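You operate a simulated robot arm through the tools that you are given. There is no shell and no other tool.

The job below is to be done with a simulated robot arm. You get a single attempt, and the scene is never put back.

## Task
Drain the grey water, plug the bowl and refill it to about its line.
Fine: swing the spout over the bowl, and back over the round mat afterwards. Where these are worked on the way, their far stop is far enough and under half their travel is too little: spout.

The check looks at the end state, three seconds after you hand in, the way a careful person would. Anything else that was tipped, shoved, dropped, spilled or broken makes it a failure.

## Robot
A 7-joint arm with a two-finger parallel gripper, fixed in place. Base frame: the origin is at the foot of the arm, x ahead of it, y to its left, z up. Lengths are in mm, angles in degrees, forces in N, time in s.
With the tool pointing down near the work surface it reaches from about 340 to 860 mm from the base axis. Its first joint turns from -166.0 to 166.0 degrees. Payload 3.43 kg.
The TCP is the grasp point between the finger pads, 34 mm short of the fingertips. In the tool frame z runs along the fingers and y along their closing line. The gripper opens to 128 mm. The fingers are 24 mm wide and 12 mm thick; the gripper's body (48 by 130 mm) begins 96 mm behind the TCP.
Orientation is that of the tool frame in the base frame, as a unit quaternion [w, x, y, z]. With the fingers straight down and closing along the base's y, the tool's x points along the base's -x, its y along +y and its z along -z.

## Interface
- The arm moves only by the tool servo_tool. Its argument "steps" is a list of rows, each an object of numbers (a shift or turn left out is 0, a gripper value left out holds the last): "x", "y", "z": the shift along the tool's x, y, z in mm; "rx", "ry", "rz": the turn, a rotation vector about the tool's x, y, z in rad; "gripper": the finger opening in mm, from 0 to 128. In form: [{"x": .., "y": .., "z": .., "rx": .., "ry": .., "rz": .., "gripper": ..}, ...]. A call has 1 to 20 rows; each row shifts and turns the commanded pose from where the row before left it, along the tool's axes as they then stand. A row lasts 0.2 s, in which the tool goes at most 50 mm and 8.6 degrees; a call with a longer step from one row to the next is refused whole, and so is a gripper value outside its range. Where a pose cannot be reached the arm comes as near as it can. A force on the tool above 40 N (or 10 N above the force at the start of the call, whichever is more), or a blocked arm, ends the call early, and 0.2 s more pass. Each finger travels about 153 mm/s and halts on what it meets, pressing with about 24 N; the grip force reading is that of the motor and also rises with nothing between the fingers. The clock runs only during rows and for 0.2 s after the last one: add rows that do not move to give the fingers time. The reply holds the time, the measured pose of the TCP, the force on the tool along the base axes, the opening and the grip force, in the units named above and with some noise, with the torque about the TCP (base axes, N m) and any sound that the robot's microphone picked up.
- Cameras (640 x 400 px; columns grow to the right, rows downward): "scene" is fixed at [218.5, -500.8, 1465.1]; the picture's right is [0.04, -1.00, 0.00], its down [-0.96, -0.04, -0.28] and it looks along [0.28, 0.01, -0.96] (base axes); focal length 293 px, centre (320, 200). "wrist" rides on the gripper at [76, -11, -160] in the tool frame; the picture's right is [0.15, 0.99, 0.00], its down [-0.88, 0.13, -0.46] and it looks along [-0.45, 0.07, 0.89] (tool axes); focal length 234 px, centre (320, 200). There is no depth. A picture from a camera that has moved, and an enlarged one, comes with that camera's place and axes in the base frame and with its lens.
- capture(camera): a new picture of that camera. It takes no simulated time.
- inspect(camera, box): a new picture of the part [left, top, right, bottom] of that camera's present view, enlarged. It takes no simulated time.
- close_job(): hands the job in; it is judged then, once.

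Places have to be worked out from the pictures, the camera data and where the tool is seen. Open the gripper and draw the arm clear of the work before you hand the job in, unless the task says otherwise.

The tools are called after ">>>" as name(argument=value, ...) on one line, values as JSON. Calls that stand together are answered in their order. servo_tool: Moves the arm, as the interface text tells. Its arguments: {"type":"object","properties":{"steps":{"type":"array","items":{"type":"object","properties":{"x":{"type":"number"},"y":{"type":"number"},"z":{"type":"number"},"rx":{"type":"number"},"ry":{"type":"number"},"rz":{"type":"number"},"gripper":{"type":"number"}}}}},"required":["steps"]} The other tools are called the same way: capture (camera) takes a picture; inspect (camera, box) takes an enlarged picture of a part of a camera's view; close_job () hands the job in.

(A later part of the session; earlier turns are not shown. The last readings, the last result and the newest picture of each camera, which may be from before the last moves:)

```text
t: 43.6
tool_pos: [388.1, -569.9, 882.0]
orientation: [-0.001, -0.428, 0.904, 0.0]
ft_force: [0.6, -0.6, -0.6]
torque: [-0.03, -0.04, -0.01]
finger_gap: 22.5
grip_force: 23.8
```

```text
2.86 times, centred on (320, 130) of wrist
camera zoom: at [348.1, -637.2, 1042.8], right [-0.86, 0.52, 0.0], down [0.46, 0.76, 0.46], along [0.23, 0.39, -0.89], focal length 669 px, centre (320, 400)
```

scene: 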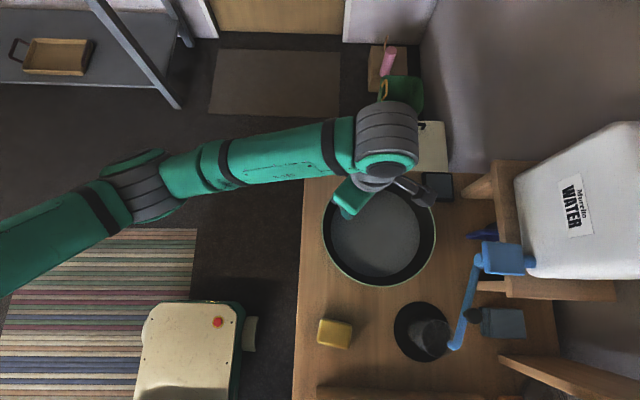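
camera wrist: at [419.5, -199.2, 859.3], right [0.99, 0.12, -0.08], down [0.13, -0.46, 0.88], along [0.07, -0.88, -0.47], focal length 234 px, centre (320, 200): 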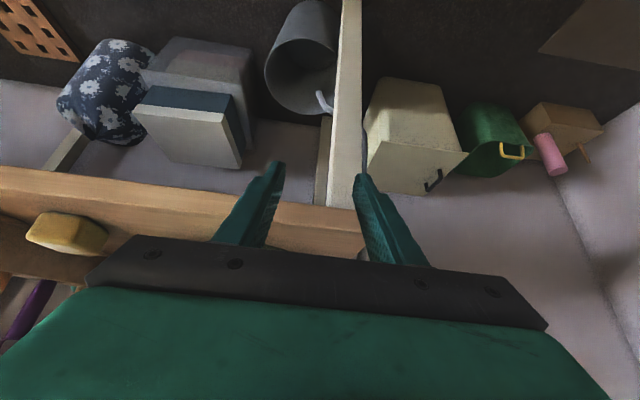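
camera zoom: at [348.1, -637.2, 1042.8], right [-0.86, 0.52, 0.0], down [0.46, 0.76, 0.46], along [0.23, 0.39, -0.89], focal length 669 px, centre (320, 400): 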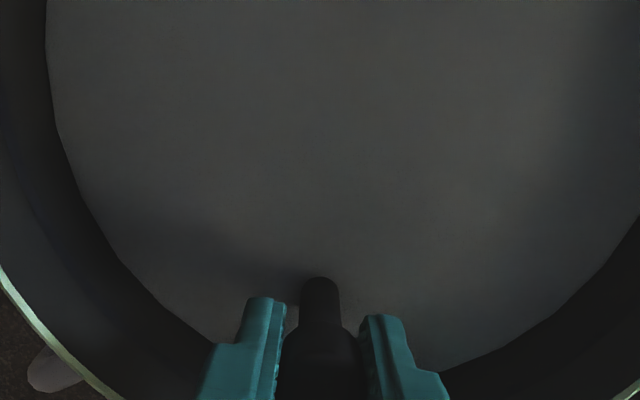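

I have a firm grip on the 22.5 mm knob. I'll lift it straight up slowly and watch the force.

>>> servo_tool(steps=[{"z": -4}, {"z": -4}, {"z": -4}, {"z": -8}, {"z": -10}, {}])

>>> inspect(camera="wrist", box=[220, 0, 420, 200])

```text
t: 45.0
tool_pos: [388.4, -570.1, 913.2]
orientation: [0.0, -0.427, 0.904, 0.0]
ft_force: [-0.7, 0.2, 0.0]
torque: [0.03, 0.0, -0.03]
finger_gap: 22.6
grip_force: 24.4
```

```text
2.00 times, centred on (320, 100) of wrist
camera zoom: at [348.4, -636.1, 1073.1], right [-0.86, 0.52, 0.0], down [0.46, 0.76, 0.46], along [0.24, 0.39, -0.89], focal length 468 px, centre (320, 400)
```

zoom: 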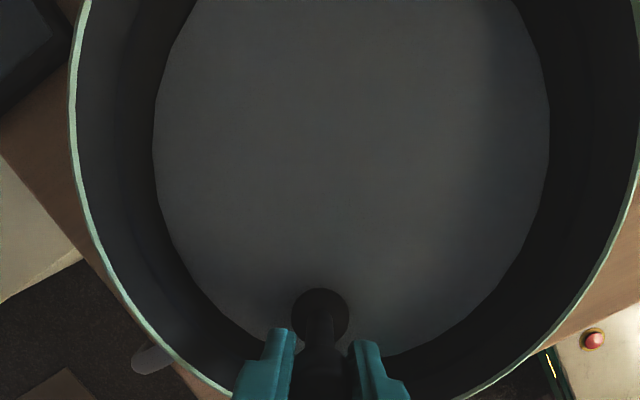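

The plug lifted freely, and its wider disc at the foot of the stem now shows. I'll raise it a bit more and wait for the bowl to drain.

>>> servo_tool(steps=[{"z": -15}, {"z": -15}, {}, {}, {}, {}, {}, {}, {}, {}])

>>> inspect(camera="wrist", box=[220, 0, 420, 200])

>>> inspect(camera="scene", box=[290, 150, 470, 310])

```text
t: 47.2
tool_pos: [387.4, -570.2, 941.7]
orientation: [-0.001, -0.427, 0.904, 0.0]
ft_force: [-0.1, 0.3, -0.8]
torque: [-0.02, 0.01, -0.01]
finger_gap: 22.7
grip_force: 23.4
```

```text
2.00 times, centred on (320, 100) of wrist
camera zoom: at [348.0, -636.2, 1102.5], right [-0.86, 0.52, 0.0], down [0.46, 0.76, 0.46], along [0.23, 0.39, -0.89], focal length 468 px, centre (320, 400)
```

zoom: 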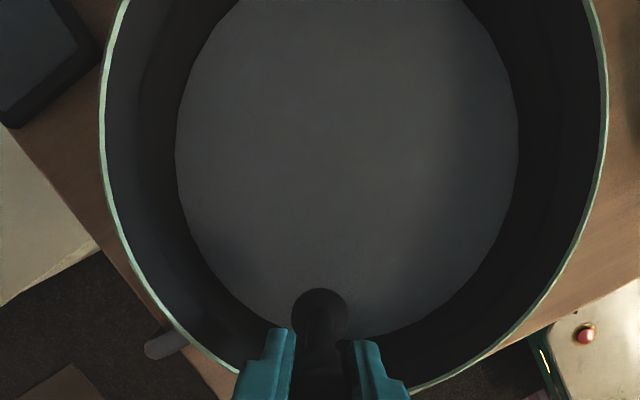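

```text
2.50 times, centred on (380, 230) of scene
camera zoom: at [218.5, -500.8, 1465.1], right [0.04, -1.0, 0.0], down [-0.96, -0.04, -0.28], along [0.28, 0.01, -0.96], focal length 732 px, centre (170, 125)
```

zoom: 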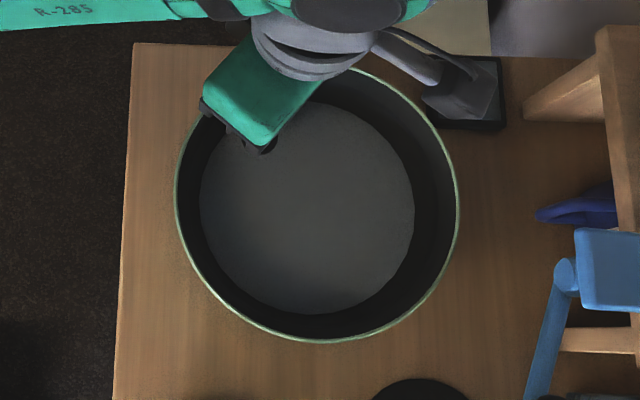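

The water disc has shrunk a little (0.294 against 0.306 rad across), so it is draining. I'll hold the plug up and wait.

>>> servo_tool(steps=[{}, {}, {}, {}, {}, {}, {}, {}, {}, {}, {}, {}, {}, {}, {}, {}, {}, {}, {}, {}])

>>> inspect(camera="scene", box=[290, 150, 470, 310])

>>> inspect(camera="wrist", box=[220, 0, 420, 200])

```text
t: 51.4
tool_pos: [387.5, -571.6, 941.4]
orientation: [0.001, -0.427, 0.904, 0.0]
ft_force: [0.4, 0.2, -0.6]
torque: [0.0, -0.03, 0.01]
finger_gap: 22.7
grip_force: 23.8
```

```text
2.50 times, centred on (380, 230) of scene
camera zoom: at [218.5, -500.8, 1465.1], right [0.04, -1.0, 0.0], down [-0.96, -0.04, -0.28], along [0.28, 0.01, -0.96], focal length 732 px, centre (170, 125)
```

zoom: 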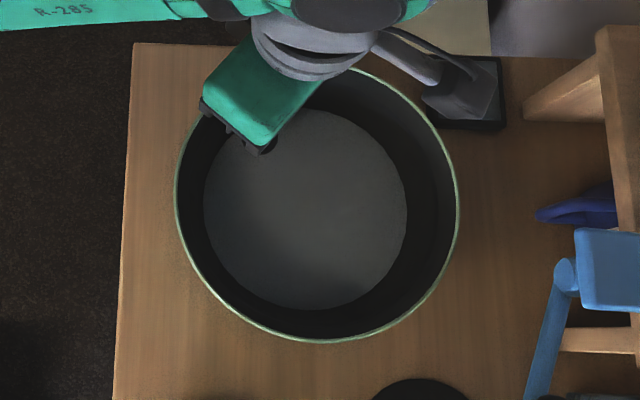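

```text
2.00 times, centred on (320, 100) of wrist
camera zoom: at [348.0, -636.2, 1102.5], right [-0.86, 0.52, 0.0], down [0.46, 0.76, 0.46], along [0.23, 0.39, -0.89], focal length 468 px, centre (320, 400)
```

zoom: 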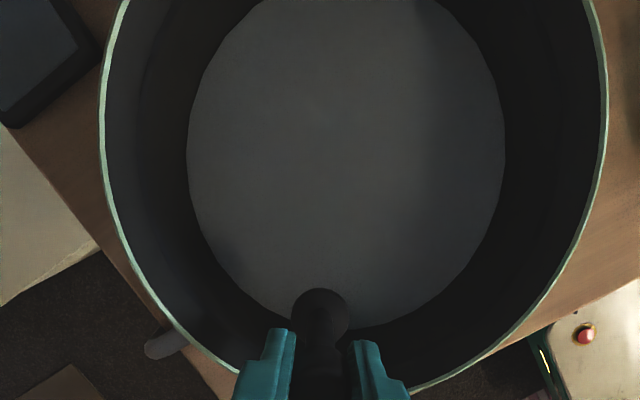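

The level is falling steadily, with the disc now about 203 px across against 215. I'll keep waiting.

>>> servo_tool(steps=[{}, {}, {}, {}, {}, {}, {}, {}, {}, {}, {}, {}, {}, {}, {}, {}, {}, {}, {}, {}])

>>> servo_tool(steps=[{}, {}, {}, {}, {}, {}, {}, {}, {}, {}, {}, {}, {}, {}, {}, {}, {}, {}, {}, {}])

>>> inspect(camera="scene", box=[290, 150, 470, 310])

>>> inspect(camera="wrist", box=[220, 0, 420, 200])

```text
t: 55.6
tool_pos: [388.1, -569.7, 941.0]
orientation: [0.0, -0.427, 0.904, -0.001]
ft_force: [-0.8, 0.2, -0.5]
torque: [-0.01, -0.02, 0.05]
finger_gap: 22.7
grip_force: 23.9
```

```text
t: 59.8
tool_pos: [388.4, -570.6, 942.0]
orientation: [0.0, -0.428, 0.904, 0.0]
ft_force: [0.0, 0.2, -0.2]
torque: [0.01, 0.01, -0.01]
finger_gap: 22.5
grip_force: 24.1
```

```text
2.50 times, centred on (380, 230) of scene
camera zoom: at [218.5, -500.8, 1465.1], right [0.04, -1.0, 0.0], down [-0.96, -0.04, -0.28], along [0.28, 0.01, -0.96], focal length 732 px, centre (170, 125)
```

zoom: 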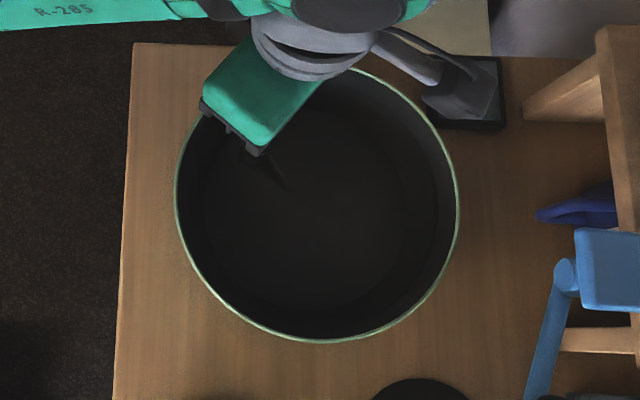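

```text
2.00 times, centred on (320, 100) of wrist
camera zoom: at [348.1, -636.2, 1102.5], right [-0.86, 0.52, 0.0], down [0.46, 0.76, 0.46], along [0.23, 0.39, -0.89], focal length 468 px, centre (320, 400)
```

zoom: 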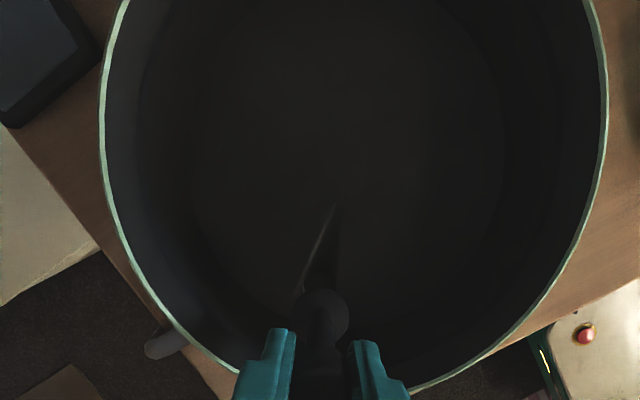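

The bowl looks empty now, but a thin object can be seen on the bottom near the drain. I'll enlarge it.

>>> inspect(camera="wrist", box=[290, 80, 350, 160])

>>> inspect(camera="scene", box=[330, 180, 400, 230])

>>> inspect(camera="wrist", box=[240, 0, 400, 150])

```text
5.00 times, centred on (320, 120) of wrist
camera zoom: at [348.1, -636.2, 1102.5], right [-0.86, 0.52, 0.0], down [0.46, 0.76, 0.46], along [0.23, 0.39, -0.89], focal length 1171 px, centre (320, 600)
```

zoom: 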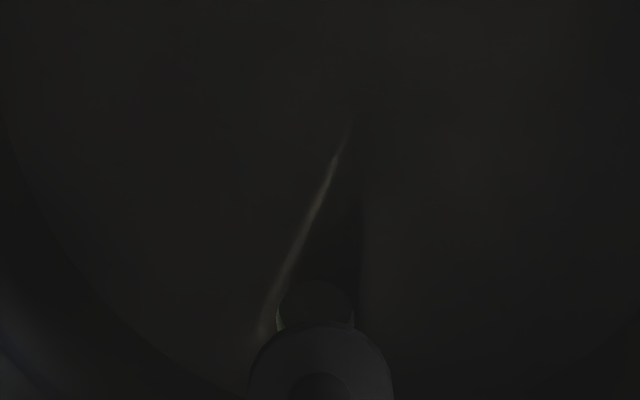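

```text
8.00 times, centred on (365, 205) of scene
camera zoom: at [218.5, -500.8, 1465.1], right [0.04, -1.0, 0.0], down [-0.96, -0.04, -0.28], along [0.28, 0.01, -0.96], focal length 2344 px, centre (-40, 160)
```

zoom: 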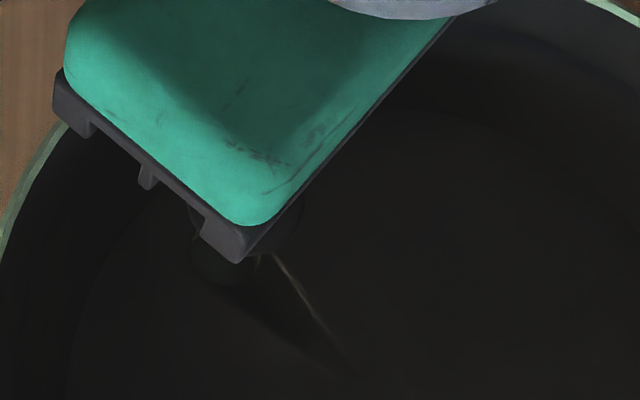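

```text
2.67 times, centred on (320, 75) of wrist
camera zoom: at [348.1, -636.2, 1102.5], right [-0.86, 0.52, 0.0], down [0.46, 0.76, 0.46], along [0.23, 0.39, -0.89], focal length 624 px, centre (320, 533)
```

zoom: 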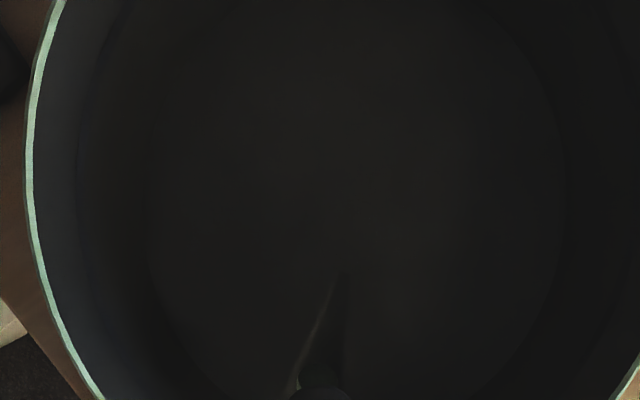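

That streak may just be a sliver of light beside the plug's shadow, and I see the drain hole's edge behind the plug. To be sure nothing lies in the drain, I'll shift the plug aside while keeping it over the bowl.

>>> servo_tool(steps=[{"z": -10}, {"x": 12, "y": 20}, {"x": 13, "y": 20}, {}, {}])

>>> inspect(camera="wrist", box=[220, 0, 420, 200])

>>> inspect(camera="wrist", box=[200, 80, 320, 180])

>>> inspect(camera="scene", box=[310, 165, 430, 265])

```text
t: 61.0
tool_pos: [340.2, -564.3, 952.3]
orientation: [0.0, -0.427, 0.904, 0.0]
ft_force: [0.1, 0.4, -0.8]
torque: [-0.01, 0.01, 0.01]
finger_gap: 22.3
grip_force: 23.7
```

```text
2.00 times, centred on (320, 100) of wrist
camera zoom: at [301.9, -629.5, 1113.1], right [-0.86, 0.52, 0.0], down [0.46, 0.76, 0.46], along [0.24, 0.39, -0.89], focal length 468 px, centre (320, 400)
```

zoom: 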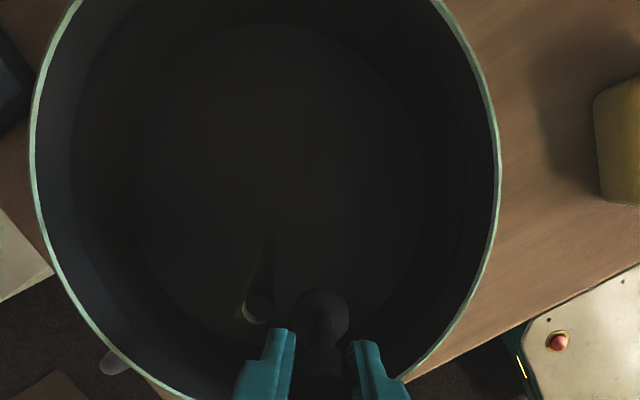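

```text
4.00 times, centred on (260, 130) of wrist
camera zoom: at [301.9, -629.5, 1113.1], right [-0.86, 0.52, 0.0], down [0.46, 0.76, 0.46], along [0.24, 0.39, -0.89], focal length 937 px, centre (560, 480)
```

zoom: 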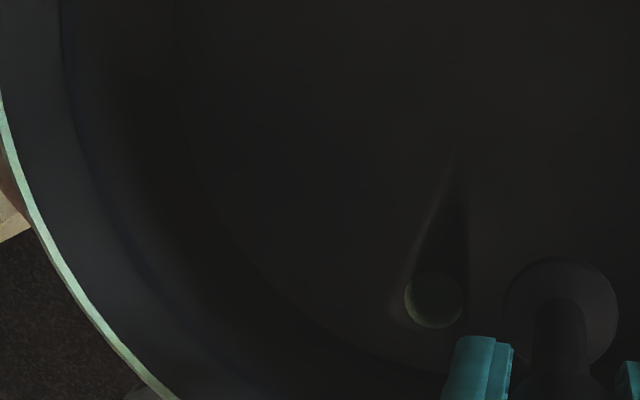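

```text
4.00 times, centred on (370, 215) of scene
camera zoom: at [218.5, -500.8, 1465.1], right [0.04, -1.0, 0.0], down [-0.96, -0.04, -0.28], along [0.28, 0.01, -0.96], focal length 1172 px, centre (120, 140)
```

zoom: 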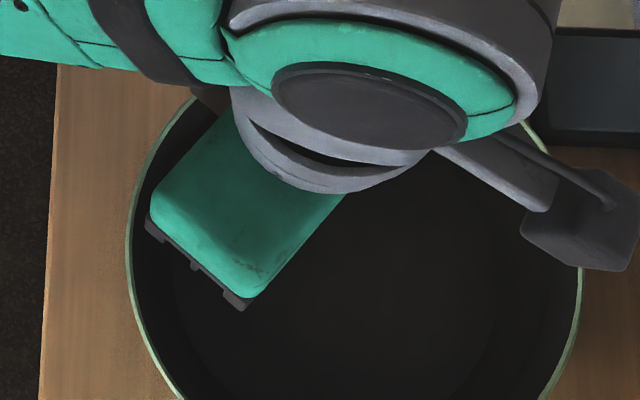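

The drain hole is clear and the bowl is empty; the streak was only shading next to the hole. I'll retrace the exact path and lower the plug back into the drain, slowing toward the end.

>>> servo_tool(steps=[{"x": -13, "y": -20}, {"x": -12, "y": -20}, {}, {"z": 15}, {"z": 15}, {"z": 15}, {"z": 10}, {"z": 5}, {"z": 4}, {"z": 3}, {"z": 2}, {}])

>>> inspect(camera="wrist", box=[240, 40, 400, 200])

```text
t: 63.6
tool_pos: [386.8, -570.4, 882.6]
orientation: [0.001, -0.427, 0.904, 0.0]
ft_force: [0.8, -0.2, 0.5]
torque: [0.0, -0.11, 0.03]
finger_gap: 22.4
grip_force: 23.8
```

```text
2.50 times, centred on (320, 120) of wrist
camera zoom: at [347.9, -636.3, 1043.6], right [-0.86, 0.52, 0.0], down [0.46, 0.76, 0.46], along [0.23, 0.39, -0.89], focal length 585 px, centre (320, 400)
```

zoom: 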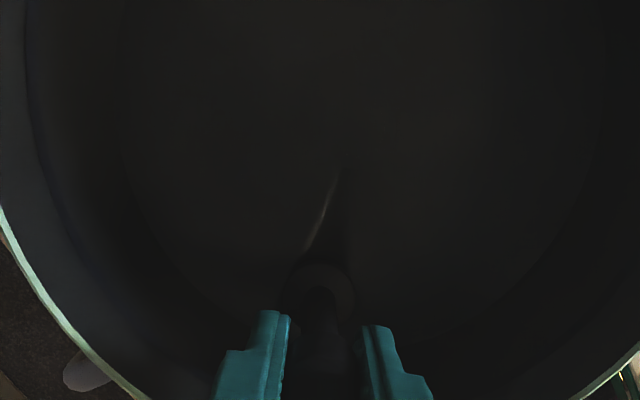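

It is back at the original height (882.6 mm). I'll press down a touch to seat it and check the force.

>>> servo_tool(steps=[{"z": 1.5}, {"z": 1.5}, {}])

```text
t: 64.4
tool_pos: [387.8, -571.0, 881.2]
orientation: [0.0, -0.427, 0.904, -0.002]
ft_force: [-0.2, 4.0, 30.3]
torque: [0.25, 0.02, -0.06]
finger_gap: 22.5
grip_force: 23.8
```

The push met 30 N of reaction at 881 mm, so the plug is firmly seated. I'll relax, open the fingers and rise straight up, then check.

>>> servo_tool(steps=[{"z": -2.5}, {}, {"gripper": 60}, {}, {"z": -10}, {"z": -30}, {"z": -35}, {"z": -35}, {}])

>>> inspect(camera="wrist", box=[220, 0, 420, 200])

>>> inspect(camera="wrist", box=[270, 100, 370, 190])

```text
t: 66.4
tool_pos: [385.5, -571.5, 992.8]
orientation: [0.0, -0.427, 0.904, 0.001]
ft_force: [-0.8, -0.1, 0.3]
torque: [0.04, 0.01, 0.01]
finger_gap: 59.9
grip_force: 0.0
```

```text
2.00 times, centred on (320, 100) of wrist
camera zoom: at [346.5, -637.7, 1153.8], right [-0.86, 0.52, 0.0], down [0.46, 0.76, 0.46], along [0.23, 0.39, -0.89], focal length 468 px, centre (320, 400)
```

zoom: 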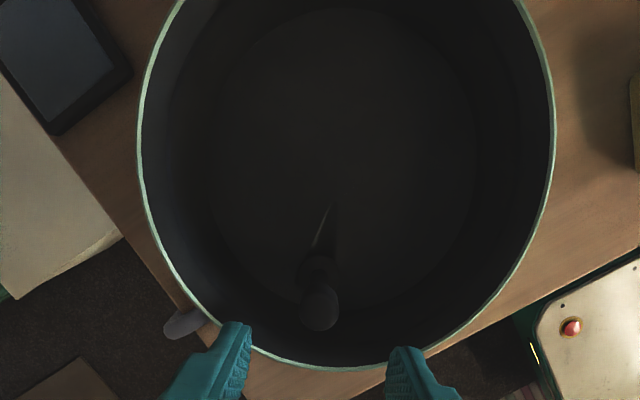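

```text
4.44 times, centred on (320, 145) of wrist
camera zoom: at [346.5, -637.7, 1153.8], right [-0.86, 0.52, 0.0], down [0.46, 0.76, 0.46], along [0.23, 0.39, -0.89], focal length 1041 px, centre (320, 444)
```

zoom: 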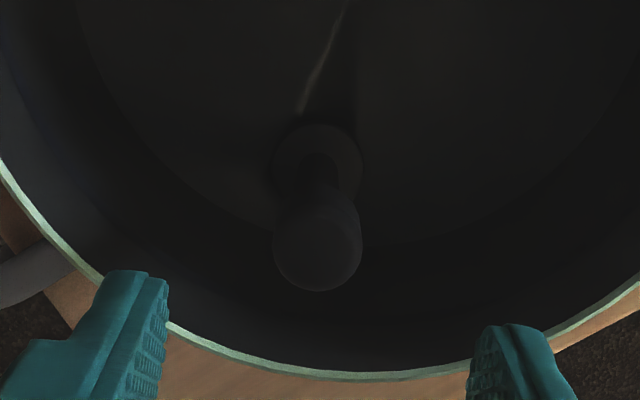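

The plug stands in place with its disc over the hole. Next is the spout: I'll rise, align the hand with the spout arm (the closing line tangential to its swing) and go above its knob for a closer look.

>>> servo_tool(steps=[{"z": -30}, {"z": -30}, {"z": -27, "rz": 0.1364}, {"rz": 0.1364}, {"rz": 0.1364}, {"rz": 0.1364}, {"rz": 0.1364}, {"rz": 0.1364}, {"rz": 0.1364}, {"rz": 0.1364}, {"x": 27.3, "y": -36}, {"x": 27.3, "y": -36}, {"x": 27.3, "y": -36}, {"x": 27.3, "y": -36}, {"x": 27.3, "y": -36}, {"x": 27.3, "y": -36}, {}])

>>> capture(camera="wrist")

>>> inspect(camera="wrist", box=[240, 60, 400, 190])

>>> inspect(camera="scene", box=[310, 160, 450, 300])

```text
t: 70.0
tool_pos: [184.4, -750.4, 1077.5]
orientation: [-0.001, 0.105, 0.994, 0.0]
ft_force: [1.1, 0.0, -0.3]
torque: [0.03, 0.04, -0.03]
finger_gap: 60.1
grip_force: 0.0
```

```text
taken
camera wrist: at [106.5, -745.7, 1239.8], right [0.06, 1.0, 0.0], down [0.89, -0.06, 0.46], along [0.45, -0.03, -0.89], focal length 234 px, centre (320, 200)
```

wrist: 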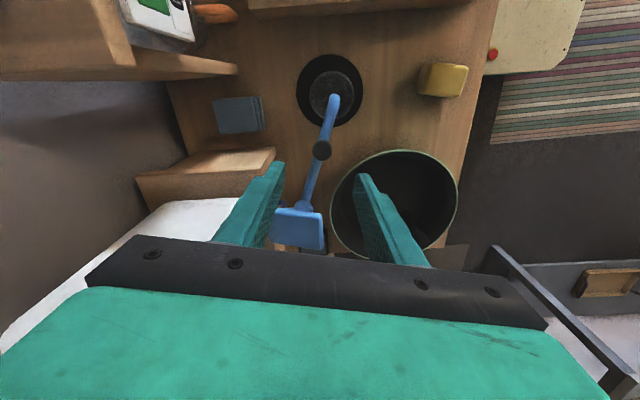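

```text
3.08 times, centred on (320, 125) of wrist
camera zoom: at [106.5, -745.7, 1239.8], right [0.06, 1.0, 0.0], down [0.89, -0.06, 0.46], along [0.45, -0.03, -0.89], focal length 720 px, centre (320, 431)
```

zoom: 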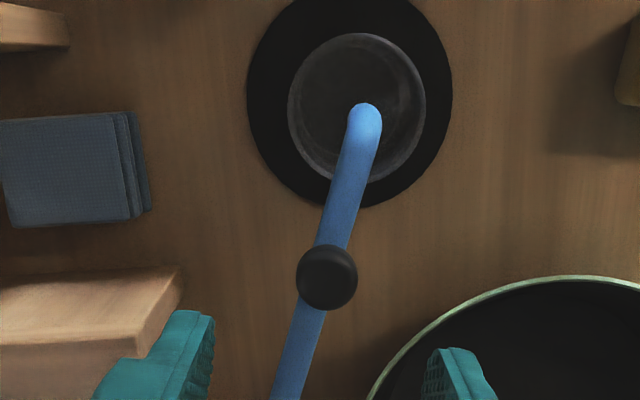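

```text
2.86 times, centred on (380, 230) of scene
camera zoom: at [218.5, -500.8, 1465.1], right [0.04, -1.0, 0.0], down [-0.96, -0.04, -0.28], along [0.28, 0.01, -0.96], focal length 837 px, centre (149, 114)
```

zoom: 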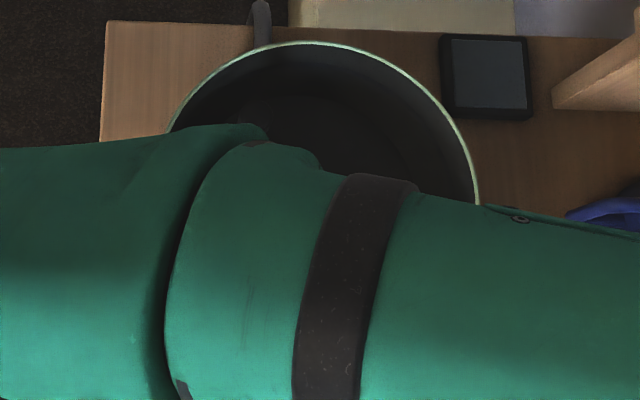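

The spout knob is at about (180, -747.5) with a 23.5 mm diameter, the arm points along 162°, and the pivot axis is near (271, -777). I'll correct my alignment by a few mm, match the arm's angle and come down around the knob.

>>> servo_tool(steps=[{"x": 3.1, "y": 2.6, "rz": 0.105, "gripper": 48}, {}, {"z": 35}, {"z": 35}, {}])

>>> inspect(camera="wrist", box=[230, 50, 410, 200])

```text
t: 71.2
tool_pos: [179.0, -745.5, 1007.9]
orientation: [0.001, 0.157, 0.988, 0.0]
ft_force: [0.1, 0.0, 0.5]
torque: [0.0, 0.0, -0.02]
finger_gap: 48.1
grip_force: 0.2
```

```text
2.67 times, centred on (320, 125) of wrist
camera zoom: at [103.1, -732.2, 1169.1], right [0.17, 0.99, 0.0], down [0.88, -0.15, 0.46], along [0.45, -0.08, -0.89], focal length 624 px, centre (320, 400)
```

zoom: 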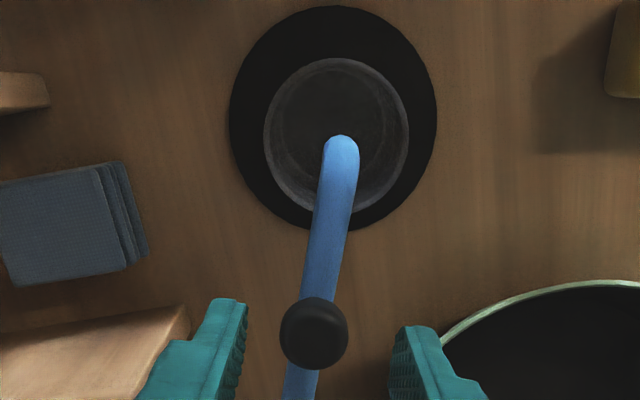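

The knob is centred between the fingers to within 2 mm. I'll descend to knob height and close on it to measure its width.

>>> servo_tool(steps=[{"z": 20}, {"z": 20}, {}, {"gripper": 30}, {}, {"gripper": 10}, {}, {}])

>>> inspect(camera="wrist", box=[230, 50, 410, 200])

```text
t: 73.0
tool_pos: [180.2, -743.5, 968.6]
orientation: [0.0, 0.158, 0.987, 0.0]
ft_force: [-4.6, 3.2, -0.3]
torque: [0.13, 0.31, 0.16]
finger_gap: 23.2
grip_force: 45.2
```

```text
2.67 times, centred on (320, 125) of wrist
camera zoom: at [104.5, -732.0, 1130.0], right [0.17, 0.99, 0.0], down [0.88, -0.15, 0.46], along [0.45, -0.08, -0.89], focal length 624 px, centre (320, 400)
```

zoom: 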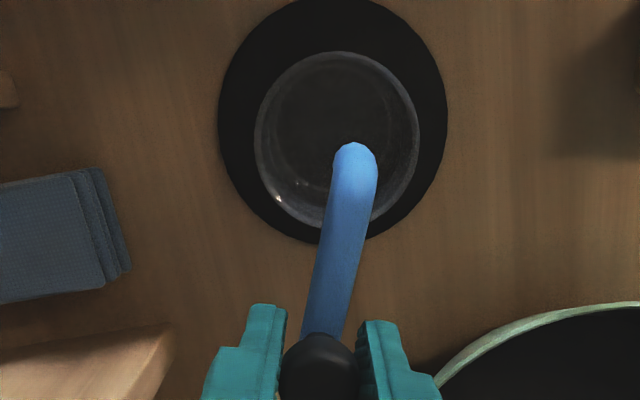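

Gripped with a 23.2 mm gap and only small side force. I'll loosen to 27 mm so the knob is caged, then swing along the arc about the pivot with the hand turning with it. First part only, then a check.

>>> servo_tool(steps=[{"gripper": 27}, {}, {"y": 9.48, "x": -0.475, "rz": 0.1}, {"y": 9.48, "x": -0.475, "rz": 0.1}, {"y": 9.48, "x": -0.475, "rz": 0.1}, {"y": 9.48, "x": -0.475, "rz": 0.1}, {"y": 9.48, "x": -0.475, "rz": 0.1}, {}])

>>> capture(camera="wrist")

>>> inspect(camera="wrist", box=[230, 50, 410, 200])

```text
t: 74.8
tool_pos: [205.2, -705.1, 970.2]
orientation: [0.0, 0.397, 0.918, 0.0]
ft_force: [0.7, -0.9, 0.7]
torque: [0.06, 0.0, 0.01]
finger_gap: 26.8
grip_force: 0.0
```

```text
taken
camera wrist: at [144.0, -658.3, 1130.7], right [0.62, 0.78, 0.0], down [0.7, -0.55, 0.46], along [0.36, -0.28, -0.89], focal length 234 px, centre (320, 200)
```

wrist: 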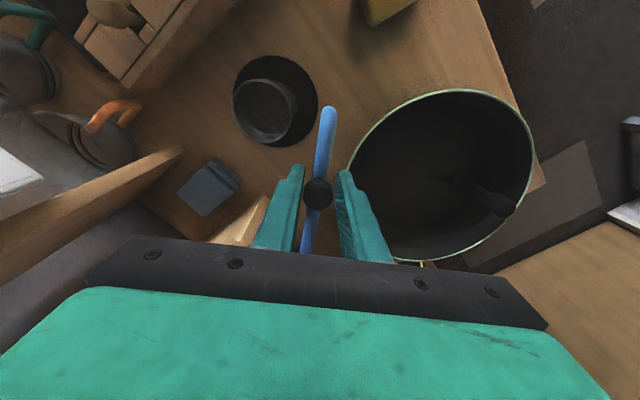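

```text
2.67 times, centred on (320, 125) of wrist
camera zoom: at [144.0, -658.3, 1130.7], right [0.62, 0.78, 0.0], down [0.7, -0.55, 0.46], along [0.36, -0.28, -0.89], focal length 624 px, centre (320, 400)
```

zoom: 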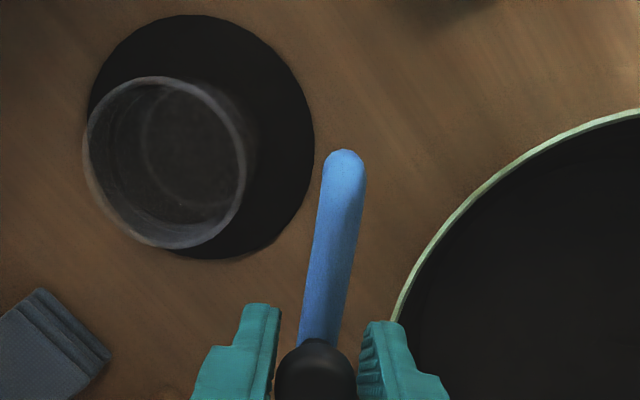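

The spout follows with no resistance. I'll continue the swing toward the bowl.

>>> servo_tool(steps=[{"y": 9.48, "x": -0.475, "rz": 0.1}, {"y": 9.48, "x": -0.475, "rz": 0.1}, {"y": 9.48, "x": -0.475, "rz": 0.1}, {"y": 9.48, "x": -0.475, "rz": 0.1}, {"y": 9.48, "x": -0.475, "rz": 0.1}, {"y": 9.48, "x": -0.475, "rz": 0.1}, {"y": 9.48, "x": -0.475, "rz": 0.1}, {"y": 9.48, "x": -0.475, "rz": 0.1}, {"y": 9.48, "x": -0.475, "rz": 0.1}, {}])

>>> capture(camera="wrist")

>>> capture(camera="scene")

```text
t: 77.0
tool_pos: [284.1, -680.0, 968.9]
orientation: [0.0, 0.757, 0.654, 0.0]
ft_force: [-0.7, -1.0, 0.4]
torque: [0.0, 0.05, 0.01]
finger_gap: 26.8
grip_force: 0.6
```

```text
taken
camera wrist: at [283.1, -604.0, 1130.3], right [1.0, 0.0, 0.0], down [0.0, -0.89, 0.46], along [0.0, -0.46, -0.89], focal length 234 px, centre (320, 200)
```

wrist: 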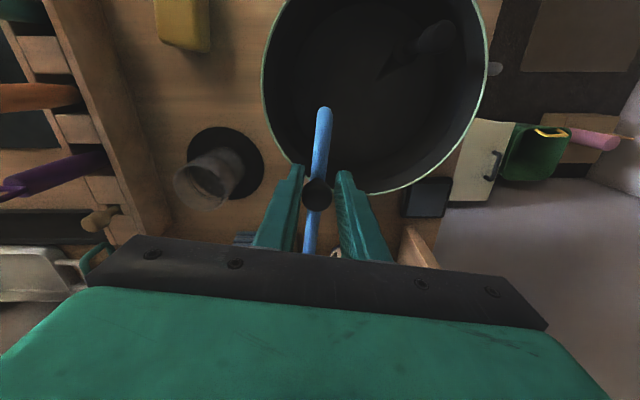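

```text
taken
```

scene: 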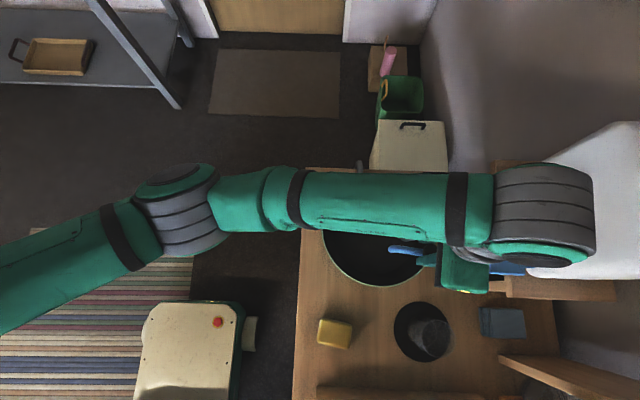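

The spout tip is now inside the bowl's outline but off to one side. I'll continue in smaller steps toward its far stop, watching the force.

>>> servo_tool(steps=[{"y": 9.48, "x": -0.475, "rz": 0.1}, {"y": 9.48, "x": -0.475, "rz": 0.1}, {"y": 9.48, "x": -0.475, "rz": 0.1}, {}])

>>> capture(camera="wrist")

>>> inspect(camera="wrist", box=[230, 50, 410, 230])

```text
t: 78.0
tool_pos: [307.0, -689.2, 969.3]
orientation: [-0.001, 0.847, 0.532, -0.001]
ft_force: [-25.9, 1.3, 2.3]
torque: [0.0, 0.37, 0.11]
finger_gap: 40.5
grip_force: 12.0
```

```text
taken
camera wrist: at [330.7, -616.0, 1129.7], right [0.95, -0.3, 0.0], down [-0.26, -0.85, 0.46], along [-0.14, -0.44, -0.89], focal length 234 px, centre (320, 200)
```

wrist: 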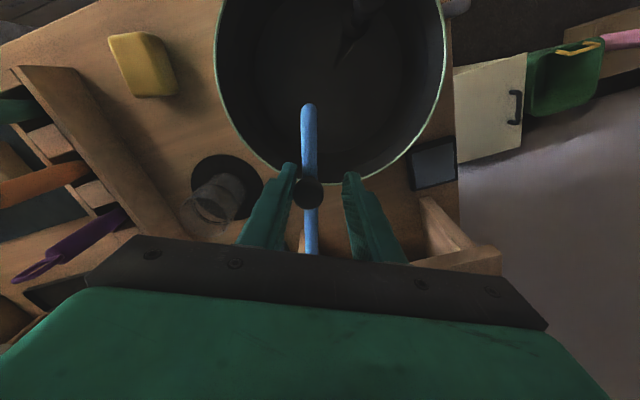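

```text
2.22 times, centred on (320, 140) of wrist
camera zoom: at [330.7, -616.0, 1129.7], right [0.95, -0.3, 0.0], down [-0.26, -0.85, 0.46], along [-0.14, -0.44, -0.89], focal length 520 px, centre (320, 333)
```

zoom: 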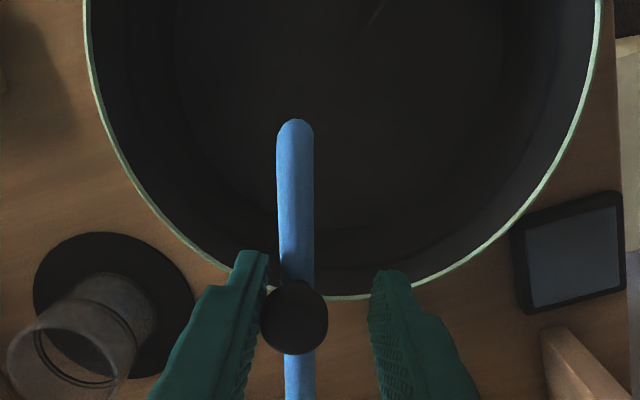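

The side force of 26 N and the sprung finger show the spout is against its far stop, with its tip at about (316, -632), well inside the bowl. I'll recentre on the knob, open up and lift away.

>>> servo_tool(steps=[{"y": -4, "gripper": 50}, {"y": -4.5}, {}, {"z": -20}, {"z": -30}, {"z": -30}, {"z": -30}, {}])

>>> capture(camera="wrist")

>>> inspect(camera="wrist", box=[200, 0, 440, 200])

```text
t: 79.8
tool_pos: [304.5, -684.6, 1081.4]
orientation: [0.0, 0.845, 0.534, 0.0]
ft_force: [0.0, -0.3, -0.6]
torque: [-0.03, 0.01, -0.01]
finger_gap: 49.8
grip_force: 0.0
```

```text
taken
camera wrist: at [326.9, -611.5, 1241.4], right [0.96, -0.29, 0.0], down [-0.26, -0.85, 0.46], along [-0.13, -0.44, -0.89], focal length 234 px, centre (320, 200)
```

wrist: 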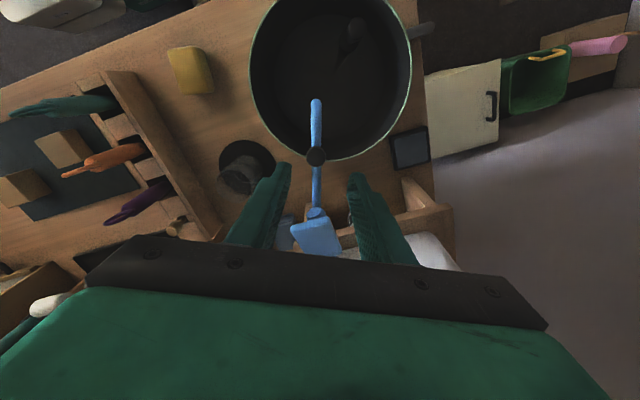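

```text
2.00 times, centred on (320, 100) of wrist
camera zoom: at [326.9, -611.5, 1241.4], right [0.96, -0.29, 0.0], down [-0.26, -0.85, 0.46], along [-0.13, -0.44, -0.89], focal length 468 px, centre (320, 400)
```

zoom: 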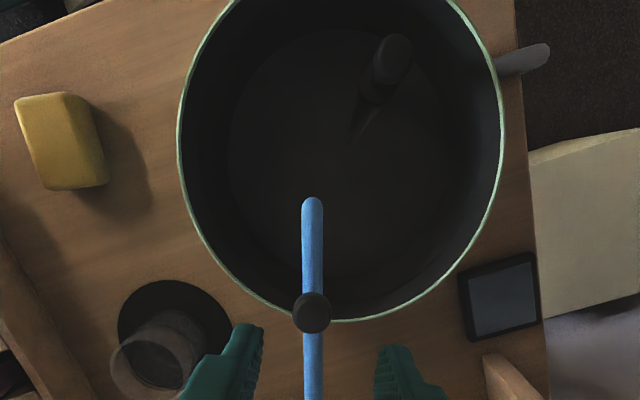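

The spout now reaches over the bowl. Next I'll press the tap paddle with closed fingers, leaning the hand away from the tank and turned so the wrist camera still sees the bowl; first I go above the paddle.

>>> servo_tool(steps=[{"z": -25}, {"z": -25, "gripper": 0}, {"rz": -0.139}, {"rz": -0.139}, {"rz": -0.139}, {"rz": -0.139}, {"rz": -0.139}, {"rz": -0.139}, {"rz": -0.139}, {"rz": -0.139}, {"rz": -0.139}, {"rz": -0.139}, {"rz": -0.139}, {"rz": -0.139}, {"x": 2.6, "y": -25.6}, {"x": 2.6, "y": -25.6}, {"x": 2.6, "y": -25.6}, {"rx": 0.123, "ry": -0.0448}, {"rx": 0.123, "ry": -0.0448}, {}])

>>> capture(camera="wrist")

>>> capture(camera="scene")

```text
t: 84.0
tool_pos: [270.9, -755.1, 1129.9]
orientation: [0.022, 0.172, 0.976, -0.129]
ft_force: [0.9, -0.2, -0.4]
torque: [-0.04, 0.07, 0.01]
finger_gap: 0.1
grip_force: 24.2
```

```text
taken
camera wrist: at [195.7, -698.8, 1280.6], right [0.2, 0.95, -0.25], down [0.87, -0.05, 0.49], along [0.45, -0.32, -0.84], focal length 234 px, centre (320, 200)
```

wrist: 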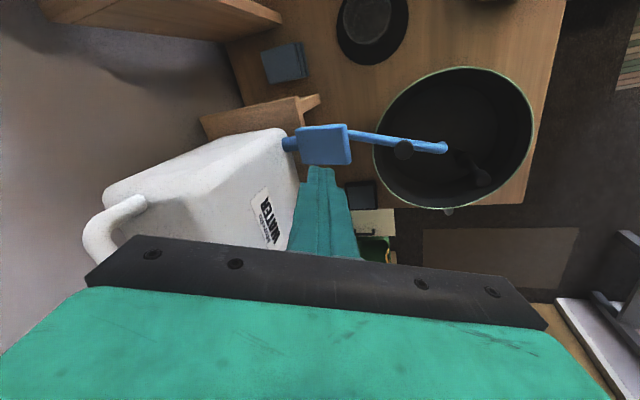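

```text
taken
```

scene: 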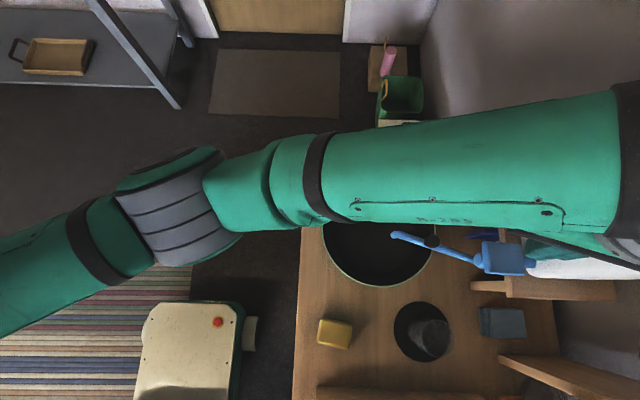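

This view shows the bowl, spout and paddle together, and the wrist is clear of the tank. I'll zoom on the paddle to confirm where my closed fingertips will land.

>>> inspect(camera="wrist", box=[260, 100, 380, 200])

>>> inspect(camera="wrist", box=[360, 50, 550, 220])

>>> inspect(camera="scene", box=[440, 210, 560, 300])

```text
4.00 times, centred on (320, 150) of wrist
camera zoom: at [195.7, -698.8, 1280.6], right [0.2, 0.95, -0.25], down [0.87, -0.05, 0.49], along [0.45, -0.32, -0.84], focal length 937 px, centre (320, 400)
```

zoom: 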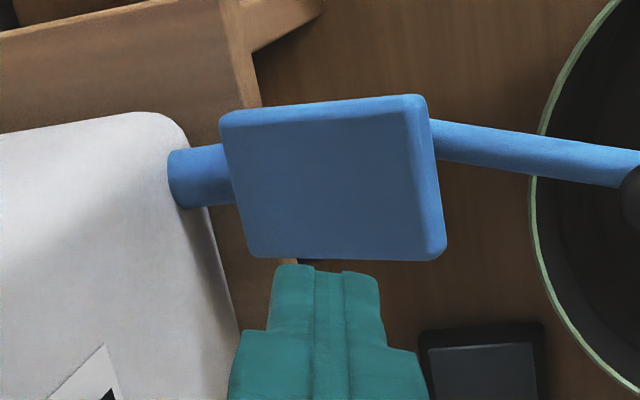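

```text
2.35 times, centred on (455, 135) of wrist
camera zoom: at [195.7, -698.8, 1280.6], right [0.2, 0.95, -0.25], down [0.87, -0.05, 0.49], along [0.45, -0.32, -0.84], focal length 551 px, centre (2, 353)
```

zoom: 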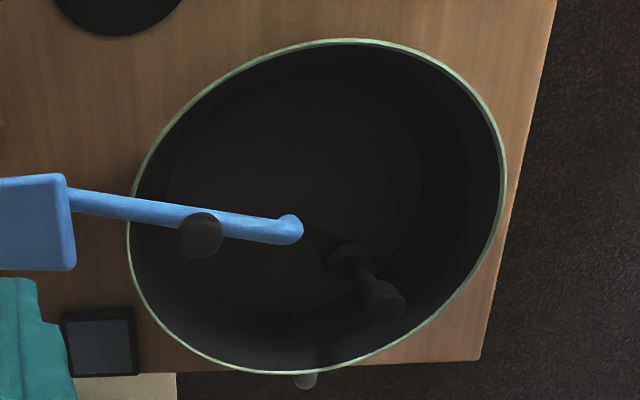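

```text
4.44 times, centred on (500, 255) of scene
camera zoom: at [218.5, -500.8, 1465.1], right [0.04, -1.0, 0.0], down [-0.96, -0.04, -0.28], along [0.28, 0.01, -0.96], focal length 1302 px, centre (-480, -44)
```

zoom: 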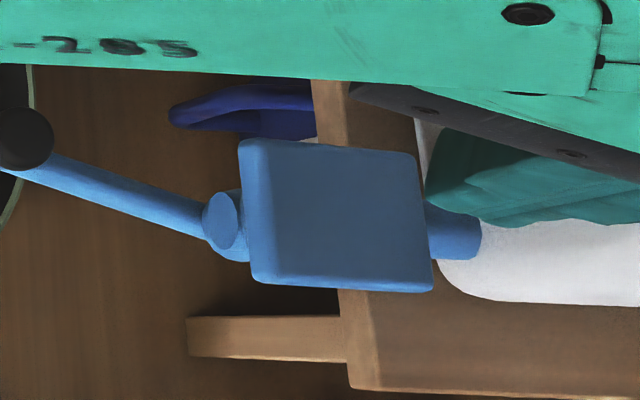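

The paddle's front edge is at (269, -753, ~1008) and my closed tips will land about 15 mm behind it. I'll descend to just above and check.

>>> servo_tool(steps=[{"x": 2.67, "y": 7.5, "z": 39.25}, {"x": 2.67, "y": 7.5, "z": 39.25}, {}])

>>> capture(camera="wrist")

>>> inspect(camera="scene", box=[440, 210, 560, 300])

```text
t: 84.8
tool_pos: [269.4, -759.3, 1049.9]
orientation: [0.023, 0.172, 0.976, -0.128]
ft_force: [-0.3, -0.4, -1.3]
torque: [0.01, 0.0, -0.02]
finger_gap: 0.0
grip_force: 24.4
```

```text
taken
camera wrist: at [195.6, -704.6, 1201.6], right [0.2, 0.95, -0.25], down [0.87, -0.05, 0.49], along [0.45, -0.32, -0.84], focal length 234 px, centre (320, 200)
```

wrist: 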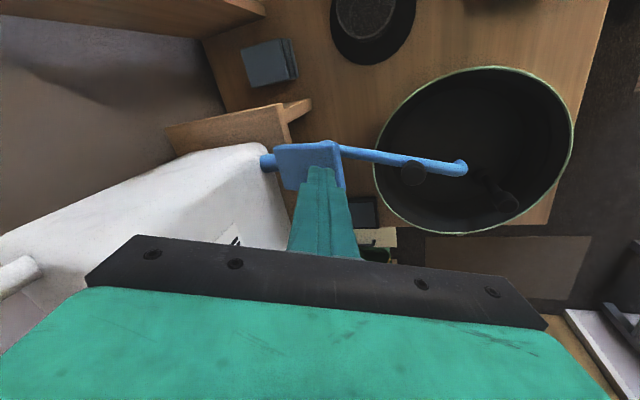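

```text
4.44 times, centred on (500, 255) of scene
camera zoom: at [218.5, -500.8, 1465.1], right [0.04, -1.0, 0.0], down [-0.96, -0.04, -0.28], along [0.28, 0.01, -0.96], focal length 1302 px, centre (-480, -44)
```

zoom: 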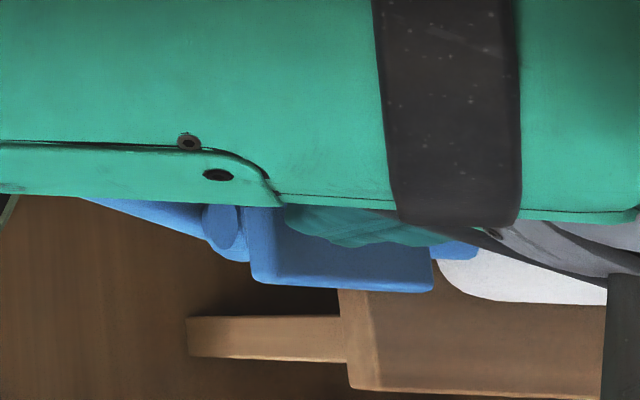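

The tips are just above the paddle with nothing touching. I'll press straight down in small steps and watch the force and sound.

>>> servo_tool(steps=[{"x": 0.262, "y": 0.733, "z": 2.895}, {"x": 0.262, "y": 0.733, "z": 2.895}, {"x": 0.262, "y": 0.733, "z": 2.895}])

>>> servo_tool(steps=[{"x": 0.262, "y": 0.733, "z": 2.895}, {"x": 0.175, "y": 0.488, "z": 1.93}])

```text
t: 85.6
tool_pos: [271.1, -760.3, 1041.2]
orientation: [0.022, 0.172, 0.976, -0.129]
ft_force: [-0.2, 0.1, 1.0]
torque: [-0.01, 0.04, -0.02]
finger_gap: 0.0
grip_force: 24.2
```

```text
t: 86.2
tool_pos: [270.6, -759.7, 1037.3]
orientation: [0.023, 0.172, 0.976, -0.129]
ft_force: [0.0, 1.8, 0.3]
torque: [0.05, 0.02, 0.0]
finger_gap: 0.1
grip_force: 24.3
```

>>> inspect(camera="wrist", box=[250, 120, 390, 220])

>>> servo_tool(steps=[{"x": 0.175, "y": 0.488, "z": 1.93}, {"x": 0.175, "y": 0.488, "z": 1.93}])

```text
4.00 times, centred on (320, 170) of wrist
camera zoom: at [195.1, -704.0, 1188.0], right [0.2, 0.95, -0.25], down [0.87, -0.05, 0.49], along [0.45, -0.32, -0.84], focal length 937 px, centre (320, 320)
```

zoom: 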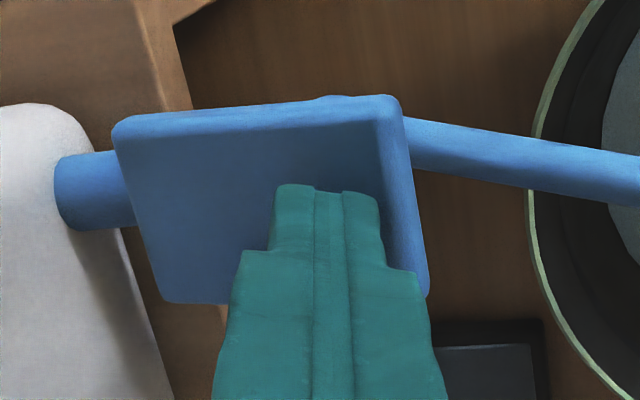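

```text
t: 86.8
tool_pos: [270.9, -760.5, 1031.5]
orientation: [0.023, 0.172, 0.976, -0.128]
ft_force: [0.7, 1.0, 0.6]
torque: [0.01, 0.03, 0.0]
finger_gap: 0.1
grip_force: 24.2
```

The zoom shows a light patch in the bowl, so water may already be running. I'll look right away; looking takes no simulated time.

>>> capture(camera="wrist")

>>> inspect(camera="wrist", box=[360, 50, 600, 250])

>>> inspect(camera="wrist", box=[250, 110, 390, 220])

```text
taken
camera wrist: at [195.3, -703.7, 1183.1], right [0.2, 0.95, -0.25], down [0.87, -0.05, 0.49], along [0.45, -0.32, -0.84], focal length 234 px, centre (320, 200)
```

wrist: 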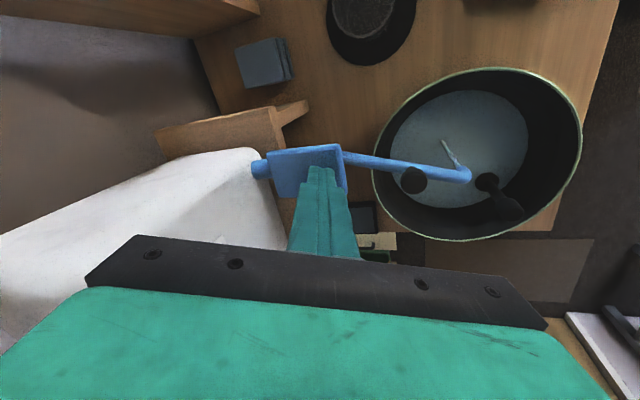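

```text
2.00 times, centred on (480, 150) of wrist
camera zoom: at [195.3, -703.7, 1183.1], right [0.2, 0.95, -0.25], down [0.87, -0.05, 0.49], along [0.45, -0.32, -0.84], focal length 468 px, centre (0, 300)
```

zoom: 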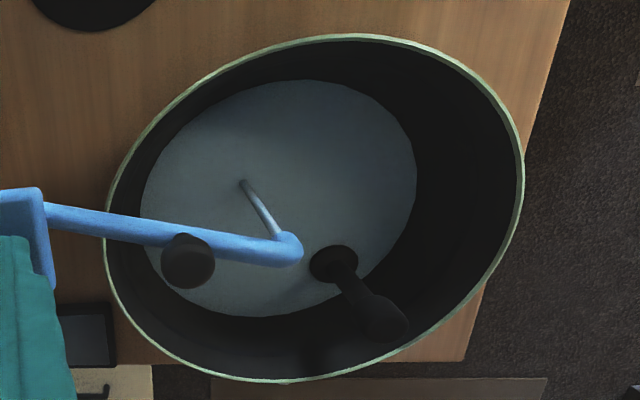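

```text
3.64 times, centred on (320, 165) of wrist
camera zoom: at [195.3, -703.7, 1183.1], right [0.2, 0.95, -0.25], down [0.87, -0.05, 0.49], along [0.45, -0.32, -0.84], focal length 852 px, centre (320, 327)
```

zoom: 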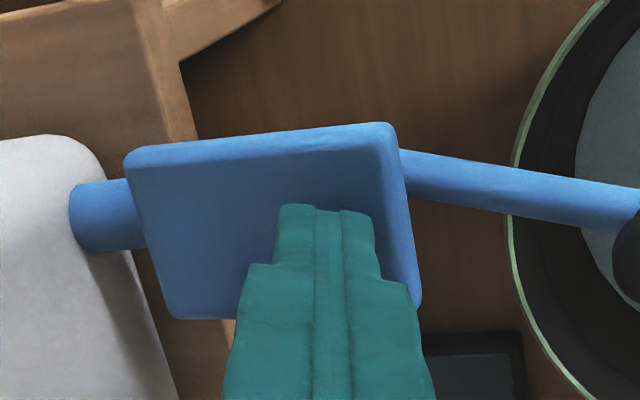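

Clean water is pouring from the spout into the bowl with the paddle part-pressed. Before going further I'll look closely at the wall to locate the line from this viewpoint.

>>> inspect(camera="wrist", box=[365, 110, 445, 190])

>>> inspect(camera="wrist", box=[500, 60, 590, 200])

>>> inspect(camera="wrist", box=[380, 170, 480, 245])

```text
5.00 times, centred on (405, 150) of wrist
camera zoom: at [195.3, -703.7, 1183.1], right [0.2, 0.95, -0.25], down [0.87, -0.05, 0.49], along [0.45, -0.32, -0.84], focal length 1171 px, centre (-105, 450)
```

zoom: 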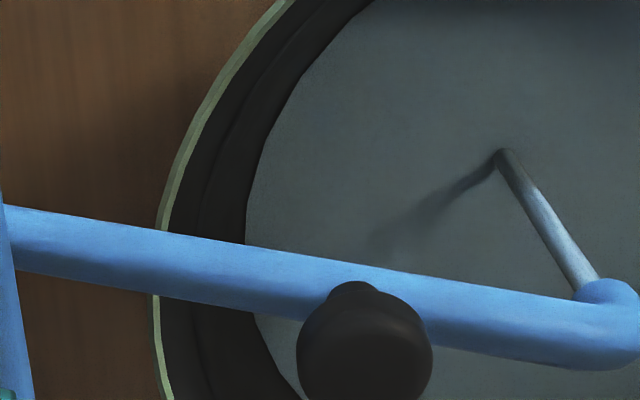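

```text
2.86 times, centred on (545, 130) of wrist
camera zoom: at [195.3, -703.7, 1183.1], right [0.2, 0.95, -0.25], down [0.87, -0.05, 0.49], along [0.45, -0.32, -0.84], focal length 669 px, centre (-323, 400)
```

zoom: 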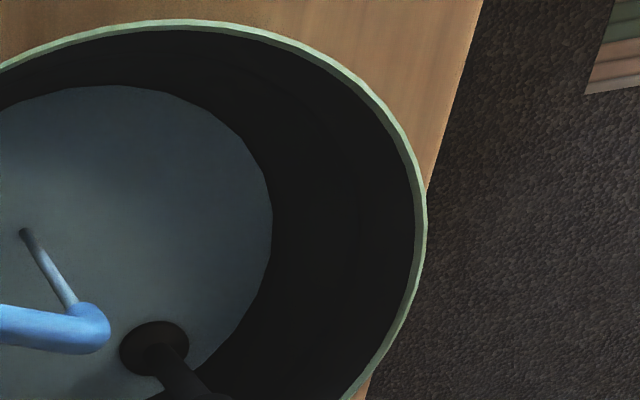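

```text
5.33 times, centred on (430, 208) of wrist
camera zoom: at [195.3, -703.7, 1183.1], right [0.2, 0.95, -0.25], down [0.87, -0.05, 0.49], along [0.45, -0.32, -0.84], focal length 1249 px, centre (-267, 160)
```

zoom: 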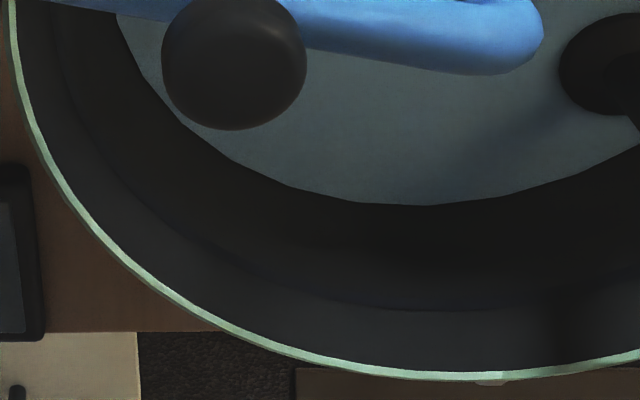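

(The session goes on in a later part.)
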